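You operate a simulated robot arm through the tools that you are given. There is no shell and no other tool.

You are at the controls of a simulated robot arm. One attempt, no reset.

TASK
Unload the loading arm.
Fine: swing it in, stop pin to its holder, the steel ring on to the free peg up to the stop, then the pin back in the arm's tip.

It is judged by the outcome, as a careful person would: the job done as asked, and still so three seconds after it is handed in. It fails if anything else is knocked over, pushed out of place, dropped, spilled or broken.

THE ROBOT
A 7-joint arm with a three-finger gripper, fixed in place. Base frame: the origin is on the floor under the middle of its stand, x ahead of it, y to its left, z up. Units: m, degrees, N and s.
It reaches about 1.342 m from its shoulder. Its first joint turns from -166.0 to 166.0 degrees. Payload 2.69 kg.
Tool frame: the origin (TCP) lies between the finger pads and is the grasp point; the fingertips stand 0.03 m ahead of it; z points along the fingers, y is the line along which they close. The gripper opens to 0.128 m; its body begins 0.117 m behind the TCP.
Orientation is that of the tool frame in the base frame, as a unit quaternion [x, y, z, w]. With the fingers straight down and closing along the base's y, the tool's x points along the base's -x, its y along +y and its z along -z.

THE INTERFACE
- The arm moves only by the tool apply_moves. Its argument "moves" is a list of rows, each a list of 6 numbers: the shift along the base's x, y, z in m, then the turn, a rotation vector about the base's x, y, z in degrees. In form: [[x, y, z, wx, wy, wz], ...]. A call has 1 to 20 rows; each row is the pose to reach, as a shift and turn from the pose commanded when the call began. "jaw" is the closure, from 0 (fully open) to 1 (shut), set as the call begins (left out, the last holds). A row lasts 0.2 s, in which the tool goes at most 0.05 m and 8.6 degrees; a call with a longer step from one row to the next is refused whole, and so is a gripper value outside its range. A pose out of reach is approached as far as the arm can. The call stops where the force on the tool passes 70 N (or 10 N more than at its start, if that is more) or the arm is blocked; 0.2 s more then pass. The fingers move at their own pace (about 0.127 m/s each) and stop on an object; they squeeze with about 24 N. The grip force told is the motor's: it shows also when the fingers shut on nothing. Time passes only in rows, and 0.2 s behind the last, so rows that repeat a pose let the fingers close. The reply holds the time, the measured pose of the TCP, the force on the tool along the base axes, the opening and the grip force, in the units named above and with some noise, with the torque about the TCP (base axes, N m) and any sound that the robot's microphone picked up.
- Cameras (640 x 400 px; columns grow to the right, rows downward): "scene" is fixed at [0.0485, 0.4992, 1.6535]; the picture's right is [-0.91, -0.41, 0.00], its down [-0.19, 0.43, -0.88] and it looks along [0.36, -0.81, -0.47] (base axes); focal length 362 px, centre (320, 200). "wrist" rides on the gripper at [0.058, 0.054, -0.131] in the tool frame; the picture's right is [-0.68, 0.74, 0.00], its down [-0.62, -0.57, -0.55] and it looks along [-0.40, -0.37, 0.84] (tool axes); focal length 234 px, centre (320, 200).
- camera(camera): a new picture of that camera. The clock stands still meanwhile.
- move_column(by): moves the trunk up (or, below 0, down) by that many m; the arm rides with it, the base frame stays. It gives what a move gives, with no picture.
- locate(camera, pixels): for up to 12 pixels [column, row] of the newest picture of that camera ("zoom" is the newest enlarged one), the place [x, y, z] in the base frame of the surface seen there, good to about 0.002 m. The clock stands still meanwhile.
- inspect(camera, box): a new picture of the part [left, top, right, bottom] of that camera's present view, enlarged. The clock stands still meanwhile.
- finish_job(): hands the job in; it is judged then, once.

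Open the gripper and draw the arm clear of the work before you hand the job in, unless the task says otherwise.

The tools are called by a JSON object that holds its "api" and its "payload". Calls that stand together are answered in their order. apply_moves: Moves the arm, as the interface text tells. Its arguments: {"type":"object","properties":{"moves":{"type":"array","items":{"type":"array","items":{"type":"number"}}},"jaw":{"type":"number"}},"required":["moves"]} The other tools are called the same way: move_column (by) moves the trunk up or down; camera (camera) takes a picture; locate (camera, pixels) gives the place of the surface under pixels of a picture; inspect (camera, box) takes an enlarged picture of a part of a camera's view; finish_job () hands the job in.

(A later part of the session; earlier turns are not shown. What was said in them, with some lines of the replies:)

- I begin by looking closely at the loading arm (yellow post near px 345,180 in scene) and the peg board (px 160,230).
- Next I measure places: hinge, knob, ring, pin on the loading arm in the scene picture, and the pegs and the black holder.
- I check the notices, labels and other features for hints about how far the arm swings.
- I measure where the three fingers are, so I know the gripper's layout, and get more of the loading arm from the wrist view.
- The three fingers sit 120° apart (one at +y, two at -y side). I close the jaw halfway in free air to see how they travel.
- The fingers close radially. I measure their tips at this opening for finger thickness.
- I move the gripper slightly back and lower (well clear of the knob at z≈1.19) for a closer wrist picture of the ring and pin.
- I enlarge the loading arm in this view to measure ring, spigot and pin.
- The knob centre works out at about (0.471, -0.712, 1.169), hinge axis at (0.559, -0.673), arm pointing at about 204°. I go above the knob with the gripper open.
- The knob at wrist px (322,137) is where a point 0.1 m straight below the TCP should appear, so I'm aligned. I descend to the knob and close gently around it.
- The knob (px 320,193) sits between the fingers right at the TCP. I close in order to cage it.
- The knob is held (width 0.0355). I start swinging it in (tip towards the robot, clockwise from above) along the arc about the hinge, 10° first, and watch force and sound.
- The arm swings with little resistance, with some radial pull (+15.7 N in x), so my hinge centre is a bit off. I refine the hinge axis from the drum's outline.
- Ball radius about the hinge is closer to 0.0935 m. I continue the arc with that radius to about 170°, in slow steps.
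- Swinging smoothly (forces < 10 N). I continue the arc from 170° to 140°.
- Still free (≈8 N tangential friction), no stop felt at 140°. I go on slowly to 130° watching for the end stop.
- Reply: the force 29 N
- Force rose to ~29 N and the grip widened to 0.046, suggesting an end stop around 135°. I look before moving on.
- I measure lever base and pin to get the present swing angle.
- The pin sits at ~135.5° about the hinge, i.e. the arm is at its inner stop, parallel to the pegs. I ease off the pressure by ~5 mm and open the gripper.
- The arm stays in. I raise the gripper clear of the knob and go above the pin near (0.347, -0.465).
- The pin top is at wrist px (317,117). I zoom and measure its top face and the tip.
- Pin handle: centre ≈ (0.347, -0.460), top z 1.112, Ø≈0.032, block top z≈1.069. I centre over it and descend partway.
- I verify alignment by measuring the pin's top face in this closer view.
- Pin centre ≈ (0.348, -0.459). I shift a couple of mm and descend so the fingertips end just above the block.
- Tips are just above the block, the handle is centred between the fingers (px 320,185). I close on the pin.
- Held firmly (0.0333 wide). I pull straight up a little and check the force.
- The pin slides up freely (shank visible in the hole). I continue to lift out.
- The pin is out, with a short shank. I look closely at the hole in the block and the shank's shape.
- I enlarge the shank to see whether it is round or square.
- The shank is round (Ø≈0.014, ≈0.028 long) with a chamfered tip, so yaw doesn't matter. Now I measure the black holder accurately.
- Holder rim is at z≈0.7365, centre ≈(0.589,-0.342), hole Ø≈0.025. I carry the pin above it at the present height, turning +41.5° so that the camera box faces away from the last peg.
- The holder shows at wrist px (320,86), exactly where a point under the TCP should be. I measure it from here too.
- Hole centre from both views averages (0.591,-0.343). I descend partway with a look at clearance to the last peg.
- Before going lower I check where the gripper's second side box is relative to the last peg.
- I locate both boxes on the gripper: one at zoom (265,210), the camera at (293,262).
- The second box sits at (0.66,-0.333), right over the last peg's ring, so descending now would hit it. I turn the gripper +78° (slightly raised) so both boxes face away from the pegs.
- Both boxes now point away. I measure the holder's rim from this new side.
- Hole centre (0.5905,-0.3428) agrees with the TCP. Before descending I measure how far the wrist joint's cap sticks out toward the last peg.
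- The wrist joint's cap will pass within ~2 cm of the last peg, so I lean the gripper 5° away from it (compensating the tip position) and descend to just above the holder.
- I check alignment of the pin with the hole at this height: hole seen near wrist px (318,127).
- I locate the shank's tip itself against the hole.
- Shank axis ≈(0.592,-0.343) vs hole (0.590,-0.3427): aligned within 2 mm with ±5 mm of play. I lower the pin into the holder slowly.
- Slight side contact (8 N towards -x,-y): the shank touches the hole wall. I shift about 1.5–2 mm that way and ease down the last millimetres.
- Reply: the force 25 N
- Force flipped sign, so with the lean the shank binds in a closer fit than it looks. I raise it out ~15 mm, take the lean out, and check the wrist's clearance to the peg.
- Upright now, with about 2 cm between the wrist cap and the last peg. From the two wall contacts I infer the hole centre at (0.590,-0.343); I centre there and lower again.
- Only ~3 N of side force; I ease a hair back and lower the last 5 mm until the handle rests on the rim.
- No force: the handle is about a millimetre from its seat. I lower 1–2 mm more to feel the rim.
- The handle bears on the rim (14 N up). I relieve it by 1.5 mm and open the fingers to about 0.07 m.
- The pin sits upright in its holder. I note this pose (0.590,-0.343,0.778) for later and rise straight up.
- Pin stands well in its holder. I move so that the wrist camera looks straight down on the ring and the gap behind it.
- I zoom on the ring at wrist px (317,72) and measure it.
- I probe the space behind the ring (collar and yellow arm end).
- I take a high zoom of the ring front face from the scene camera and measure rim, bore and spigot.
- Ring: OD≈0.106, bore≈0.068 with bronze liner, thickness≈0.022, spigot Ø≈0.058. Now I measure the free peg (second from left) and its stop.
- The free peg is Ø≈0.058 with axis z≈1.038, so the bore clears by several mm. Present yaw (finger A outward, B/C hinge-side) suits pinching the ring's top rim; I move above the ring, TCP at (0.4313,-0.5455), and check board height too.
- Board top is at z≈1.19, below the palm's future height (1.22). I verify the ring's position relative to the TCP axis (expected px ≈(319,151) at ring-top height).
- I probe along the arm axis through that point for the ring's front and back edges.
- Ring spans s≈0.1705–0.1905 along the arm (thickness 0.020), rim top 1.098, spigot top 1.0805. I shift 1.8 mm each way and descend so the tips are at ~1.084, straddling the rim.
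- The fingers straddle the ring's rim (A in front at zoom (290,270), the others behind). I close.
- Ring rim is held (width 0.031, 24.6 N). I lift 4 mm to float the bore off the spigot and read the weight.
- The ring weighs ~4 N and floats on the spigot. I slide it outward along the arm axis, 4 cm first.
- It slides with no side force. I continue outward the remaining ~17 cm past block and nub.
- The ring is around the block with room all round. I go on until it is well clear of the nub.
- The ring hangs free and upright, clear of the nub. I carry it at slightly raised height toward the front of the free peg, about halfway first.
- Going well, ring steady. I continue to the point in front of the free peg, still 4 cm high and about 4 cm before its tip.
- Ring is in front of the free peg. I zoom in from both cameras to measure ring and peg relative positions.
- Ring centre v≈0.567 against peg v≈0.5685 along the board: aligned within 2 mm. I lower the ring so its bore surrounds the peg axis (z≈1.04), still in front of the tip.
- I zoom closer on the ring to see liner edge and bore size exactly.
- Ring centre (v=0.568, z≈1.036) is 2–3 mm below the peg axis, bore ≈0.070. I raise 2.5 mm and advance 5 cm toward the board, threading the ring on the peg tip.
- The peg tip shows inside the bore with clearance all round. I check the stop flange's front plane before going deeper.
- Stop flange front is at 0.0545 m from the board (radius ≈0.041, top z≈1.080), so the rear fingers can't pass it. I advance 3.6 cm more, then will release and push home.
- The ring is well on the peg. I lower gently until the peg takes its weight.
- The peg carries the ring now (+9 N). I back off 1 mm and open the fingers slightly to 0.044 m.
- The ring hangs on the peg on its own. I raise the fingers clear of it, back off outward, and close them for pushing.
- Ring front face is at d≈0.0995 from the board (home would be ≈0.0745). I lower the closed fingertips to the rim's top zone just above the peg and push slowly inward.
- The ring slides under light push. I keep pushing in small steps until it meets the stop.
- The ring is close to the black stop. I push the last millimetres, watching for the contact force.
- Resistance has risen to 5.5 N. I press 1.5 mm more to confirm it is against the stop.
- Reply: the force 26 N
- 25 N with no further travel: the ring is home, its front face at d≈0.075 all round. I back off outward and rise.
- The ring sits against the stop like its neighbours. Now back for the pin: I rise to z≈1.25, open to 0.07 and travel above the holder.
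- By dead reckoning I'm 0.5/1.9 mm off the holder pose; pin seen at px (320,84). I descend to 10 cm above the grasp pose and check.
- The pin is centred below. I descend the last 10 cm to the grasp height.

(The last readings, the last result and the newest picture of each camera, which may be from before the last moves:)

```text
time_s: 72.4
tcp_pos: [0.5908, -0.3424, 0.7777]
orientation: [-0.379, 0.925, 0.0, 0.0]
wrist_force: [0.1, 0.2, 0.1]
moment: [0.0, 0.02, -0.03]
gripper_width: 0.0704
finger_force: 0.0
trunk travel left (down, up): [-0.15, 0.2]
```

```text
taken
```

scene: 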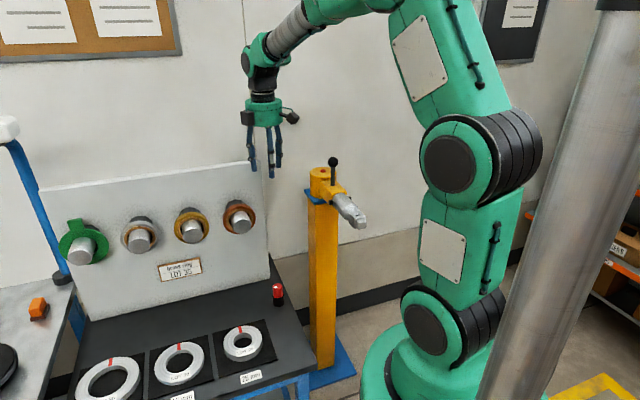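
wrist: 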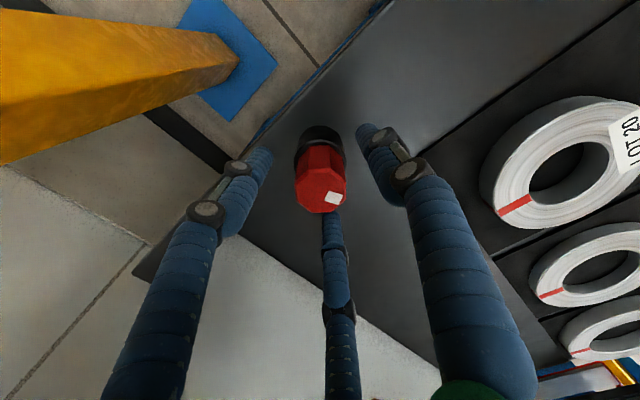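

Same view as when I let it go. I close on the pin.

{"api": "apply_moves", "payload": {"moves": [[0, 0, 0, 0, 0, 0], [0, 0, 0, 0, 0, 0], [0, 0, 0, 0, 0, 0]], "jaw": 1}}

{"api": "apply_moves", "payload": {"moves": [[0, 0, 0.005, 0, 0, 0], [0, 0, 0.015, 0, 0, 0], [0, 0, 0.03, 0, 0, 0], [0, 0, 0.05, 0, 0, 0]]}}

{"api": "inspect", "payload": {"camera": "scene", "box": [250, 240, 310, 320]}}

```text
time_s: 73.2
tcp_pos: [0.5899, -0.3417, 0.7767]
orientation: [-0.381, 0.925, 0.0, 0.001]
wrist_force: [0.7, 0.2, 0.3]
moment: [0.01, 0.0, 0.0]
gripper_width: 0.0332
finger_force: 23.9
trunk travel left (down, up): [-0.15, 0.2]
```

```text
time_s: 74.2
tcp_pos: [0.5909, -0.3436, 0.8268]
orientation: [-0.379, 0.925, 0.001, -0.001]
wrist_force: [0.3, 0.8, -0.7]
moment: [0.03, -0.03, -0.02]
gripper_width: 0.0333
finger_force: 24.0
trunk travel left (down, up): [-0.15, 0.2]
```

```text
5.00 times, centred on (280, 280) of scene
```

zoom: 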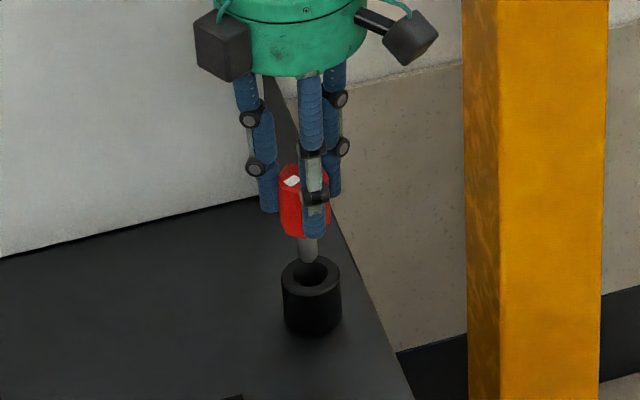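

The pin is out and held (0.0333). I lift straight up to z≈1.25.

{"api": "apply_moves", "payload": {"moves": [[0, 0, 0.04, 0, 0, 0], [0, 0, 0.085, 0, 0, 0], [0, 0, 0.13, 0, 0, 0], [0, 0, 0.175, 0, 0, 0], [0, 0, 0.22, 0, 0, 0], [0, 0, 0.265, 0, 0, 0], [0, 0, 0.31, 0, 0, 0], [0, 0, 0.355, 0, 0, 0], [0, 0, 0.39, 0, 0, 0], [0, 0, 0.42, 0, 0, 0]]}}

{"api": "apply_moves", "payload": {"moves": [[-0.012, -0.0057, 0, 0, 0, 0], [-0.042, -0.0199, 0, 0, 0, 0], [-0.077, -0.0365, 0, 0, 0, 0], [-0.112, -0.053, 0, 0, 0, 0], [-0.147, -0.0696, 0, 0, 0, 0], [-0.182, -0.0862, 0, 0, 0, 0], [-0.212, -0.1004, 0, 0, 0, 0], [-0.233, -0.1104, 0, 0, 0, 0], [-0.243, -0.1151, 0, 0, 0, 0], [-0.243, -0.1151, -0.04, 0, 0, 0], [-0.243, -0.1151, -0.06, 0, 0, 0]]}}

{"api": "camera", "payload": {"camera": "wrist"}}

{"api": "inspect", "payload": {"camera": "scene", "box": [310, 130, 400, 240]}}

```text
time_s: 76.4
tcp_pos: [0.5896, -0.3429, 1.2481]
orientation: [-0.382, 0.924, 0.0, -0.001]
wrist_force: [-1.4, 0.4, -1.2]
moment: [-0.02, -0.02, -0.01]
gripper_width: 0.0331
finger_force: 23.7
trunk travel left (down, up): [-0.15, 0.2]
```

```text
time_s: 78.8
tcp_pos: [0.3483, -0.4579, 1.1869]
orientation: [-0.381, 0.925, 0.0, 0.0]
wrist_force: [0.4, -0.3, -1.2]
moment: [0.03, 0.02, -0.03]
gripper_width: 0.0333
finger_force: 24.5
trunk travel left (down, up): [-0.15, 0.2]
```

```text
taken
```

wrist: 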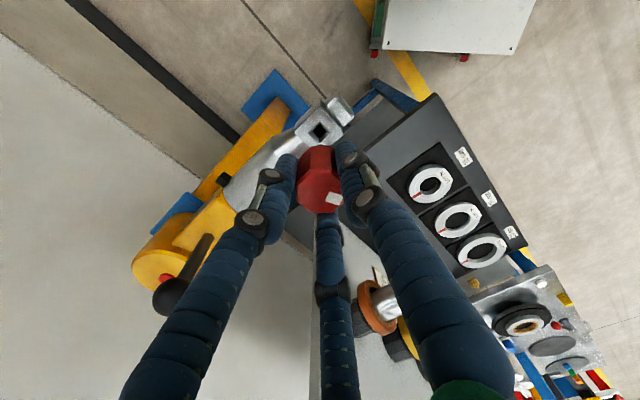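

```text
3.64 times, centred on (355, 185) of scene
```

zoom: 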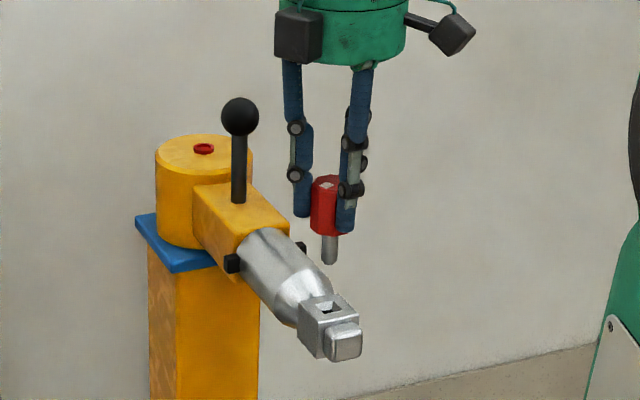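

I measure the block's hole from here with both cameras to confirm it is where the pin came out.

{"api": "inspect", "payload": {"camera": "wrist", "box": [285, 90, 365, 160]}}

{"api": "locate", "payload": {"camera": "zoom", "pixels": [[235, 240], [300, 145], [380, 235], [260, 190], [355, 190], [300, 300], [210, 290], [240, 260], [350, 280]]}}

{"api": "inspect", "payload": {"camera": "scene", "box": [335, 185, 375, 230]}}

{"api": "locate", "payload": {"camera": "zoom", "pixels": [[310, 190], [345, 190], [400, 290], [370, 310], [350, 270], [420, 290], [305, 100], [300, 130], [300, 60]]}}

```text
5.71 times, centred on (325, 125) of wrist
```

zoom: 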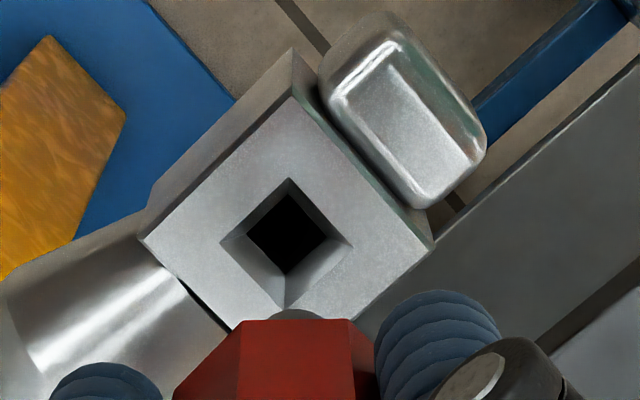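

```text
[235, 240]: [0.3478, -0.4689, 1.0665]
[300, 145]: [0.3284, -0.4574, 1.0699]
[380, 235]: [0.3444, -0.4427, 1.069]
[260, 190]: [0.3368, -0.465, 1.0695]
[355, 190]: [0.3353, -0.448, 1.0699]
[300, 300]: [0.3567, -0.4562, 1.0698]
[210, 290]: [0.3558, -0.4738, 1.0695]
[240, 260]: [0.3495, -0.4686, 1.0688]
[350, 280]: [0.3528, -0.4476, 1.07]
```

```text
8.89 times, centred on (355, 208) of scene
```

zoom: 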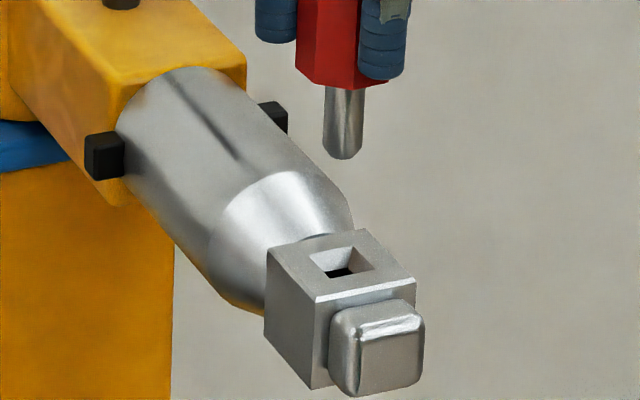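

```text
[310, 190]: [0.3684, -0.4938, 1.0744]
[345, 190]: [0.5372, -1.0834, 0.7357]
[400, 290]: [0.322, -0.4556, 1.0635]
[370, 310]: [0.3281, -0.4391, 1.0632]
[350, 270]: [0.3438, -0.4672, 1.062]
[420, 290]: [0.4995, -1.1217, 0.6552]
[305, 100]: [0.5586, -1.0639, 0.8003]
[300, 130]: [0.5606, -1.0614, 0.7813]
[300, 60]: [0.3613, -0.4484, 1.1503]
```

Hole centre measured (0.3463,-0.4593), within 1 mm of where I took the pin out. I shift by that and lower the shank to the funnel.

{"api": "apply_moves", "payload": {"moves": [[-0.0007, -0.0007, -0.02, 0, 0, 0], [-0.0007, -0.0007, -0.038, 0, 0, 0], [-0.0007, -0.0007, -0.046, 0, 0, 0], [-0.0007, -0.0007, -0.046, 0, 0, 0]]}}

{"api": "inspect", "payload": {"camera": "scene", "box": [335, 185, 375, 230]}}

{"api": "inspect", "payload": {"camera": "wrist", "box": [280, 110, 360, 220]}}

```text
time_s: 79.8
tcp_pos: [0.3477, -0.4606, 1.1409]
orientation: [-0.38, 0.925, 0.0, 0.0]
wrist_force: [-0.1, -0.6, -1.0]
moment: [0.0, 0.02, 0.02]
gripper_width: 0.0331
finger_force: 24.1
trunk travel left (down, up): [-0.15, 0.2]
```

```text
8.89 times, centred on (355, 208) of scene
```

zoom: 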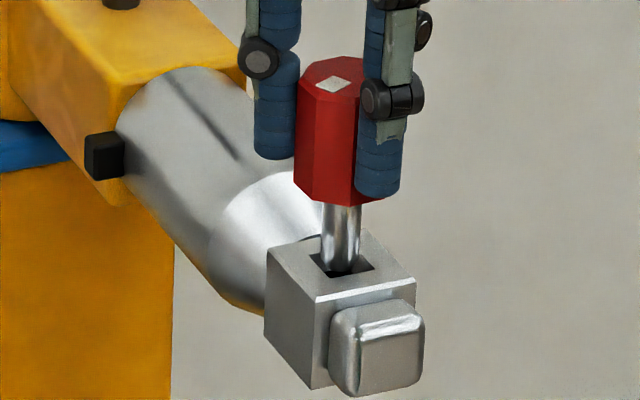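

```text
3.64 times, centred on (320, 165) of wrist
```

zoom: 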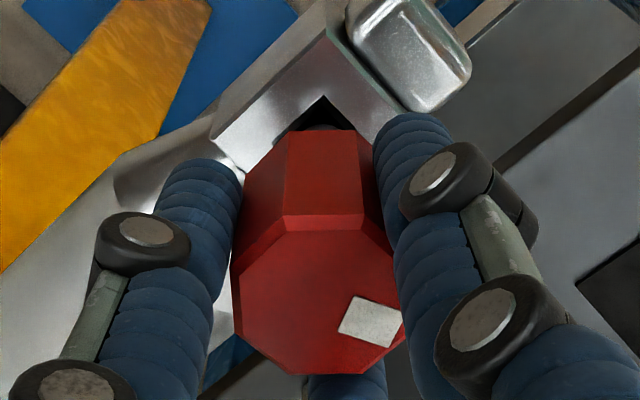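

The shank tip is at the mouth of the hole, centred (scene zoom 341,265). I lower further in small steps.

{"api": "apply_moves", "payload": {"moves": [[0, 0, -0.004, 0, 0, 0], [0, 0, -0.008, 0, 0, 0], [0, 0, -0.012, 0, 0, 0], [0, 0, -0.016, 0, 0, 0]]}}

```text
time_s: 80.8
tcp_pos: [0.3463, -0.4591, 1.1256]
orientation: [-0.38, 0.925, 0.0, 0.0]
wrist_force: [-0.7, -2.3, 0.1]
moment: [-0.14, 0.07, 0.0]
gripper_width: 0.0332
finger_force: 24.1
trunk travel left (down, up): [-0.15, 0.2]
```

It is going in with only ~2 N side force. I continue down to seat the handle on the block.

{"api": "apply_moves", "payload": {"moves": [[0, 0, -0.005, 0, 0, 0], [0, 0, -0.01, 0, 0, 0], [0, 0, -0.014, 0, 0, 0], [0, 0, -0.0165, 0, 0, 0]]}}

{"api": "inspect", "payload": {"camera": "scene", "box": [335, 185, 375, 230]}}

```text
time_s: 81.8
tcp_pos: [0.3478, -0.4597, 1.1096]
orientation: [-0.38, 0.925, 0.0, 0.0]
wrist_force: [-6.3, -5.9, 1.0]
moment: [-0.27, 0.27, 0.02]
gripper_width: 0.0332
finger_force: 24.0
trunk travel left (down, up): [-0.15, 0.2]
```

```text
8.89 times, centred on (355, 208) of scene
```

zoom: 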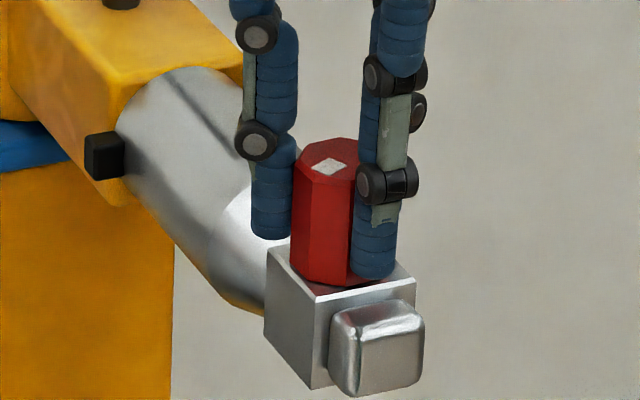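

Nearly seated, 8 N side force toward -x,-y. I ease 0.6 mm that way and lower the last 2–3 mm until it bears.

{"api": "apply_moves", "payload": {"moves": [[-0.0006, -0.0006, 0, 0, 0, 0], [-0.0006, -0.0006, -0.001, 0, 0, 0], [-0.0006, -0.0006, -0.002, 0, 0, 0], [-0.0006, -0.0006, -0.003, 0, 0, 0]]}}

{"api": "inspect", "payload": {"camera": "scene", "box": [335, 185, 375, 230]}}

```text
time_s: 82.8
tcp_pos: [0.3482, -0.4595, 1.1076]
orientation: [-0.38, 0.925, -0.001, 0.0]
wrist_force: [-3.6, 4.7, 21.0]
moment: [0.31, 0.15, 0.07]
gripper_width: 0.0334
finger_force: 23.9
trunk travel left (down, up): [-0.15, 0.2]
```

```text
8.89 times, centred on (355, 208) of scene
```

zoom: 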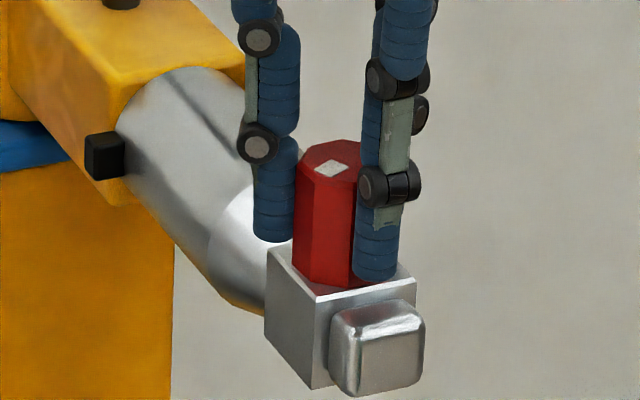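

The handle bears on the block (21 N): seated. I relieve the pressure and open the fingers.

{"api": "apply_moves", "payload": {"moves": [[0, 0, 0.0015, 0, 0, 0], [0, 0, 0.002, 0, 0, 0]]}}

{"api": "apply_moves", "payload": {"moves": [[0, 0, 0, 0, 0, 0], [0, 0, 0, 0, 0, 0], [0, 0, 0, 0, 0, 0]], "jaw": 0.4}}

{"api": "inspect", "payload": {"camera": "scene", "box": [335, 185, 375, 230]}}

{"api": "camera", "payload": {"camera": "wrist"}}

```text
time_s: 83.4
tcp_pos: [0.3456, -0.4601, 1.1078]
orientation: [-0.38, 0.925, 0.0, 0.001]
wrist_force: [-1.0, -0.5, 8.8]
moment: [-0.08, -0.01, 0.0]
gripper_width: 0.0331
finger_force: 24.0
trunk travel left (down, up): [-0.15, 0.2]
```

```text
time_s: 84.2
tcp_pos: [0.3473, -0.4606, 1.1082]
orientation: [-0.38, 0.925, 0.0, 0.001]
wrist_force: [0.4, -0.7, -0.1]
moment: [0.02, 0.01, 0.02]
gripper_width: 0.077
finger_force: 0.2
trunk travel left (down, up): [-0.15, 0.2]
```

```text
8.89 times, centred on (355, 208) of scene
```

zoom: 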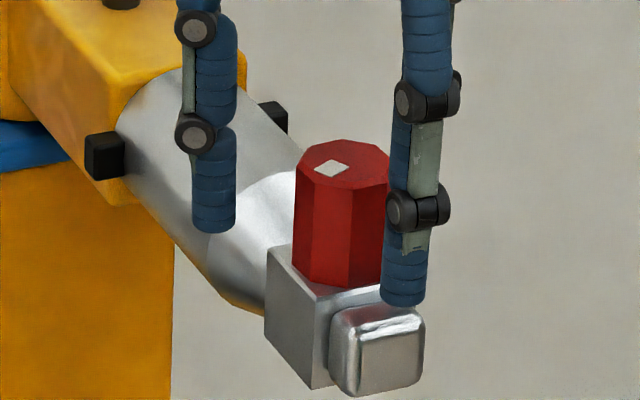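

```text
taken
```

wrist: 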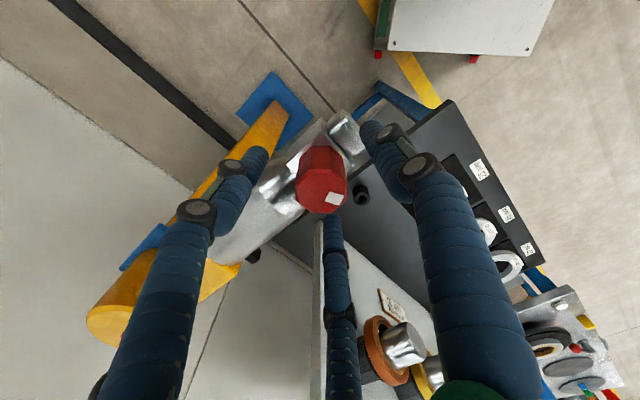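

The pin sits fully home in the tip. I rise straight up, then draw the arm away with the gripper open.

{"api": "apply_moves", "payload": {"moves": [[0, 0, 0.02, 0, 0, 0], [0, 0, 0.05, 0, 0, 0], [0, 0, 0.09, 0, 0, 0], [0, 0, 0.13, 0, 0, 0], [0, 0, 0.17, 0, 0, 0], [0.02, 0.03, 0.2, 0, 0, 0], [0.04, 0.06, 0.22, 0, 0, 0], [0.06, 0.09, 0.23, 0, 0, 0], [0.08, 0.12, 0.24, 0, 0, 0]]}}

{"api": "apply_moves", "payload": {"moves": [[0, 0, 0, 0, 0, 0], [0, 0, 0, 0, 0, 0], [0, 0, 0, 0, 0, 0]], "jaw": 0}}

{"api": "camera", "payload": {"camera": "scene"}}

{"api": "inspect", "payload": {"camera": "scene", "box": [290, 140, 400, 240]}}

{"api": "inspect", "payload": {"camera": "scene", "box": [50, 190, 300, 320]}}

```text
time_s: 86.2
tcp_pos: [0.4259, -0.3376, 1.3497]
orientation: [-0.381, 0.925, 0.0, 0.0]
wrist_force: [0.4, 0.3, 0.5]
moment: [0.03, -0.07, -0.02]
gripper_width: 0.0767
finger_force: 0.1
trunk travel left (down, up): [-0.15, 0.2]
```

```text
time_s: 87.0
tcp_pos: [0.4257, -0.338, 1.3485]
orientation: [-0.38, 0.925, 0.0, 0.0]
wrist_force: [-0.9, -0.3, 0.0]
moment: [0.0, -0.01, -0.02]
gripper_width: 0.128
finger_force: 0.1
trunk travel left (down, up): [-0.15, 0.2]
```

```text
taken
```

scene: 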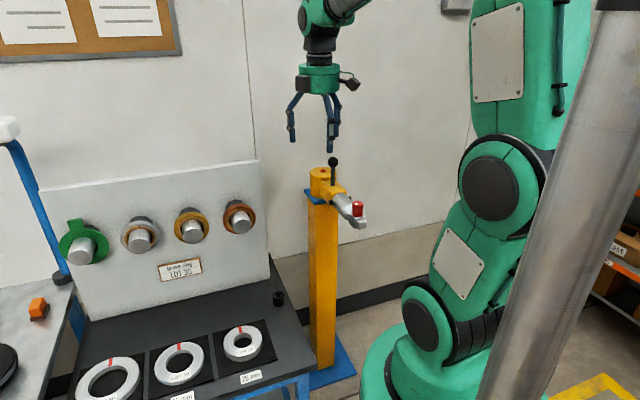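

```text
4.00 times, centred on (345, 190) of scene
```

zoom: 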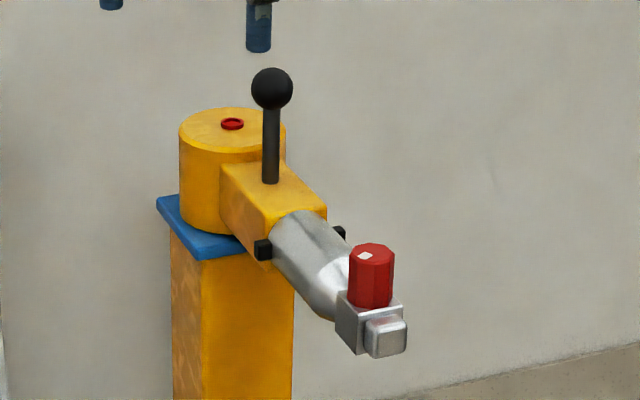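

```text
2.56 times, centred on (175, 255) of scene
```

zoom: 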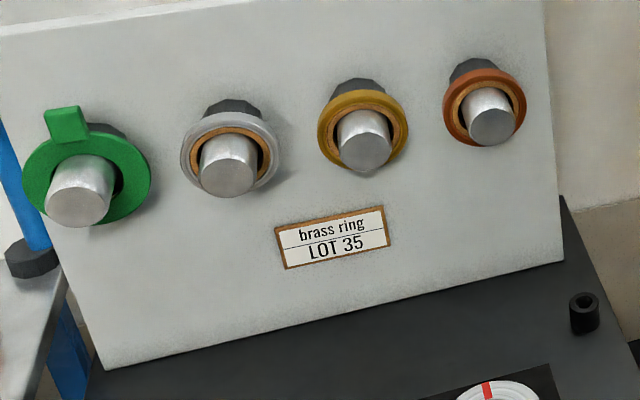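

All looks right: pin in the tip, ring on the peg at the stop, holder empty and in place. I make a last measurement of pin height and ring seat.

{"api": "inspect", "payload": {"camera": "scene", "box": [110, 205, 170, 262]}}

{"api": "locate", "payload": {"camera": "zoom", "pixels": [[220, 190], [400, 180], [300, 115], [240, 270], [380, 260]]}}

{"api": "camera", "payload": {"camera": "wrist"}}

{"api": "locate", "payload": {"camera": "scene", "pixels": [[358, 204], [353, 211], [333, 162], [277, 297]]}}

```text
7.02 times, centred on (140, 234) of scene
```

zoom: 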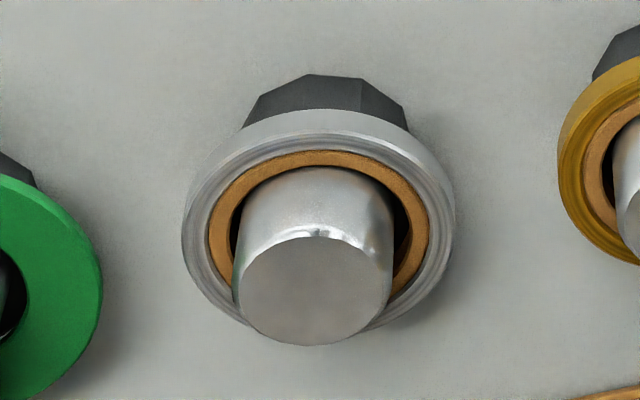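

```text
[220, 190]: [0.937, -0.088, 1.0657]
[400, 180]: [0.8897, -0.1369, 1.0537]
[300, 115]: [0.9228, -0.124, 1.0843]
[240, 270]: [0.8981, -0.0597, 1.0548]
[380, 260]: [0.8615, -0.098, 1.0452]
```

```text
taken
```

wrist: 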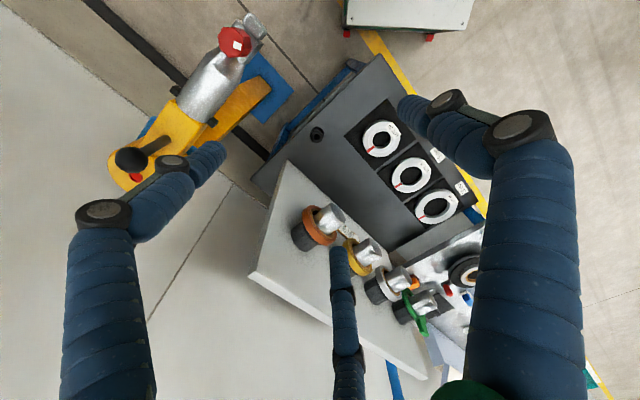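

```text
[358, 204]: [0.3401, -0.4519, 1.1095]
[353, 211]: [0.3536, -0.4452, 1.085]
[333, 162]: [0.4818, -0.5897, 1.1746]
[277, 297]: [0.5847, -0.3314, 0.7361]
```

The ring's front face is at d≈0.074 from the board, flush with the stop. The pin top is at about 1.11, as it was at the start. The gripper is open and clear, so I hand the job in.

{"api": "finish_job", "payload": {}}

```text
The job is handed in.
```

The loading arm is unloaded, and the job has been handed in.

- **Loading arm:** swung in to its inner stop, where it points parallel to the pegs, and left there.
- **Stop pin:** it waited in the black holder while the ring was moved. It is now back in the arm's tip, with its handle seated on the block at the same height as at the start. The first try at putting it in the holder jammed slightly because the pin was tilted. I straightened it and it went in.
- **Steel ring:** on the free peg (second from the left), pushed in until it stopped moving against the stop. Its front face measures about 0.074 m from the board, level with the ring being flush against the stop.

In the last pictures the other rings, the rolls on the bench and the holder looked undisturbed. The gripper is open and clear of the work.
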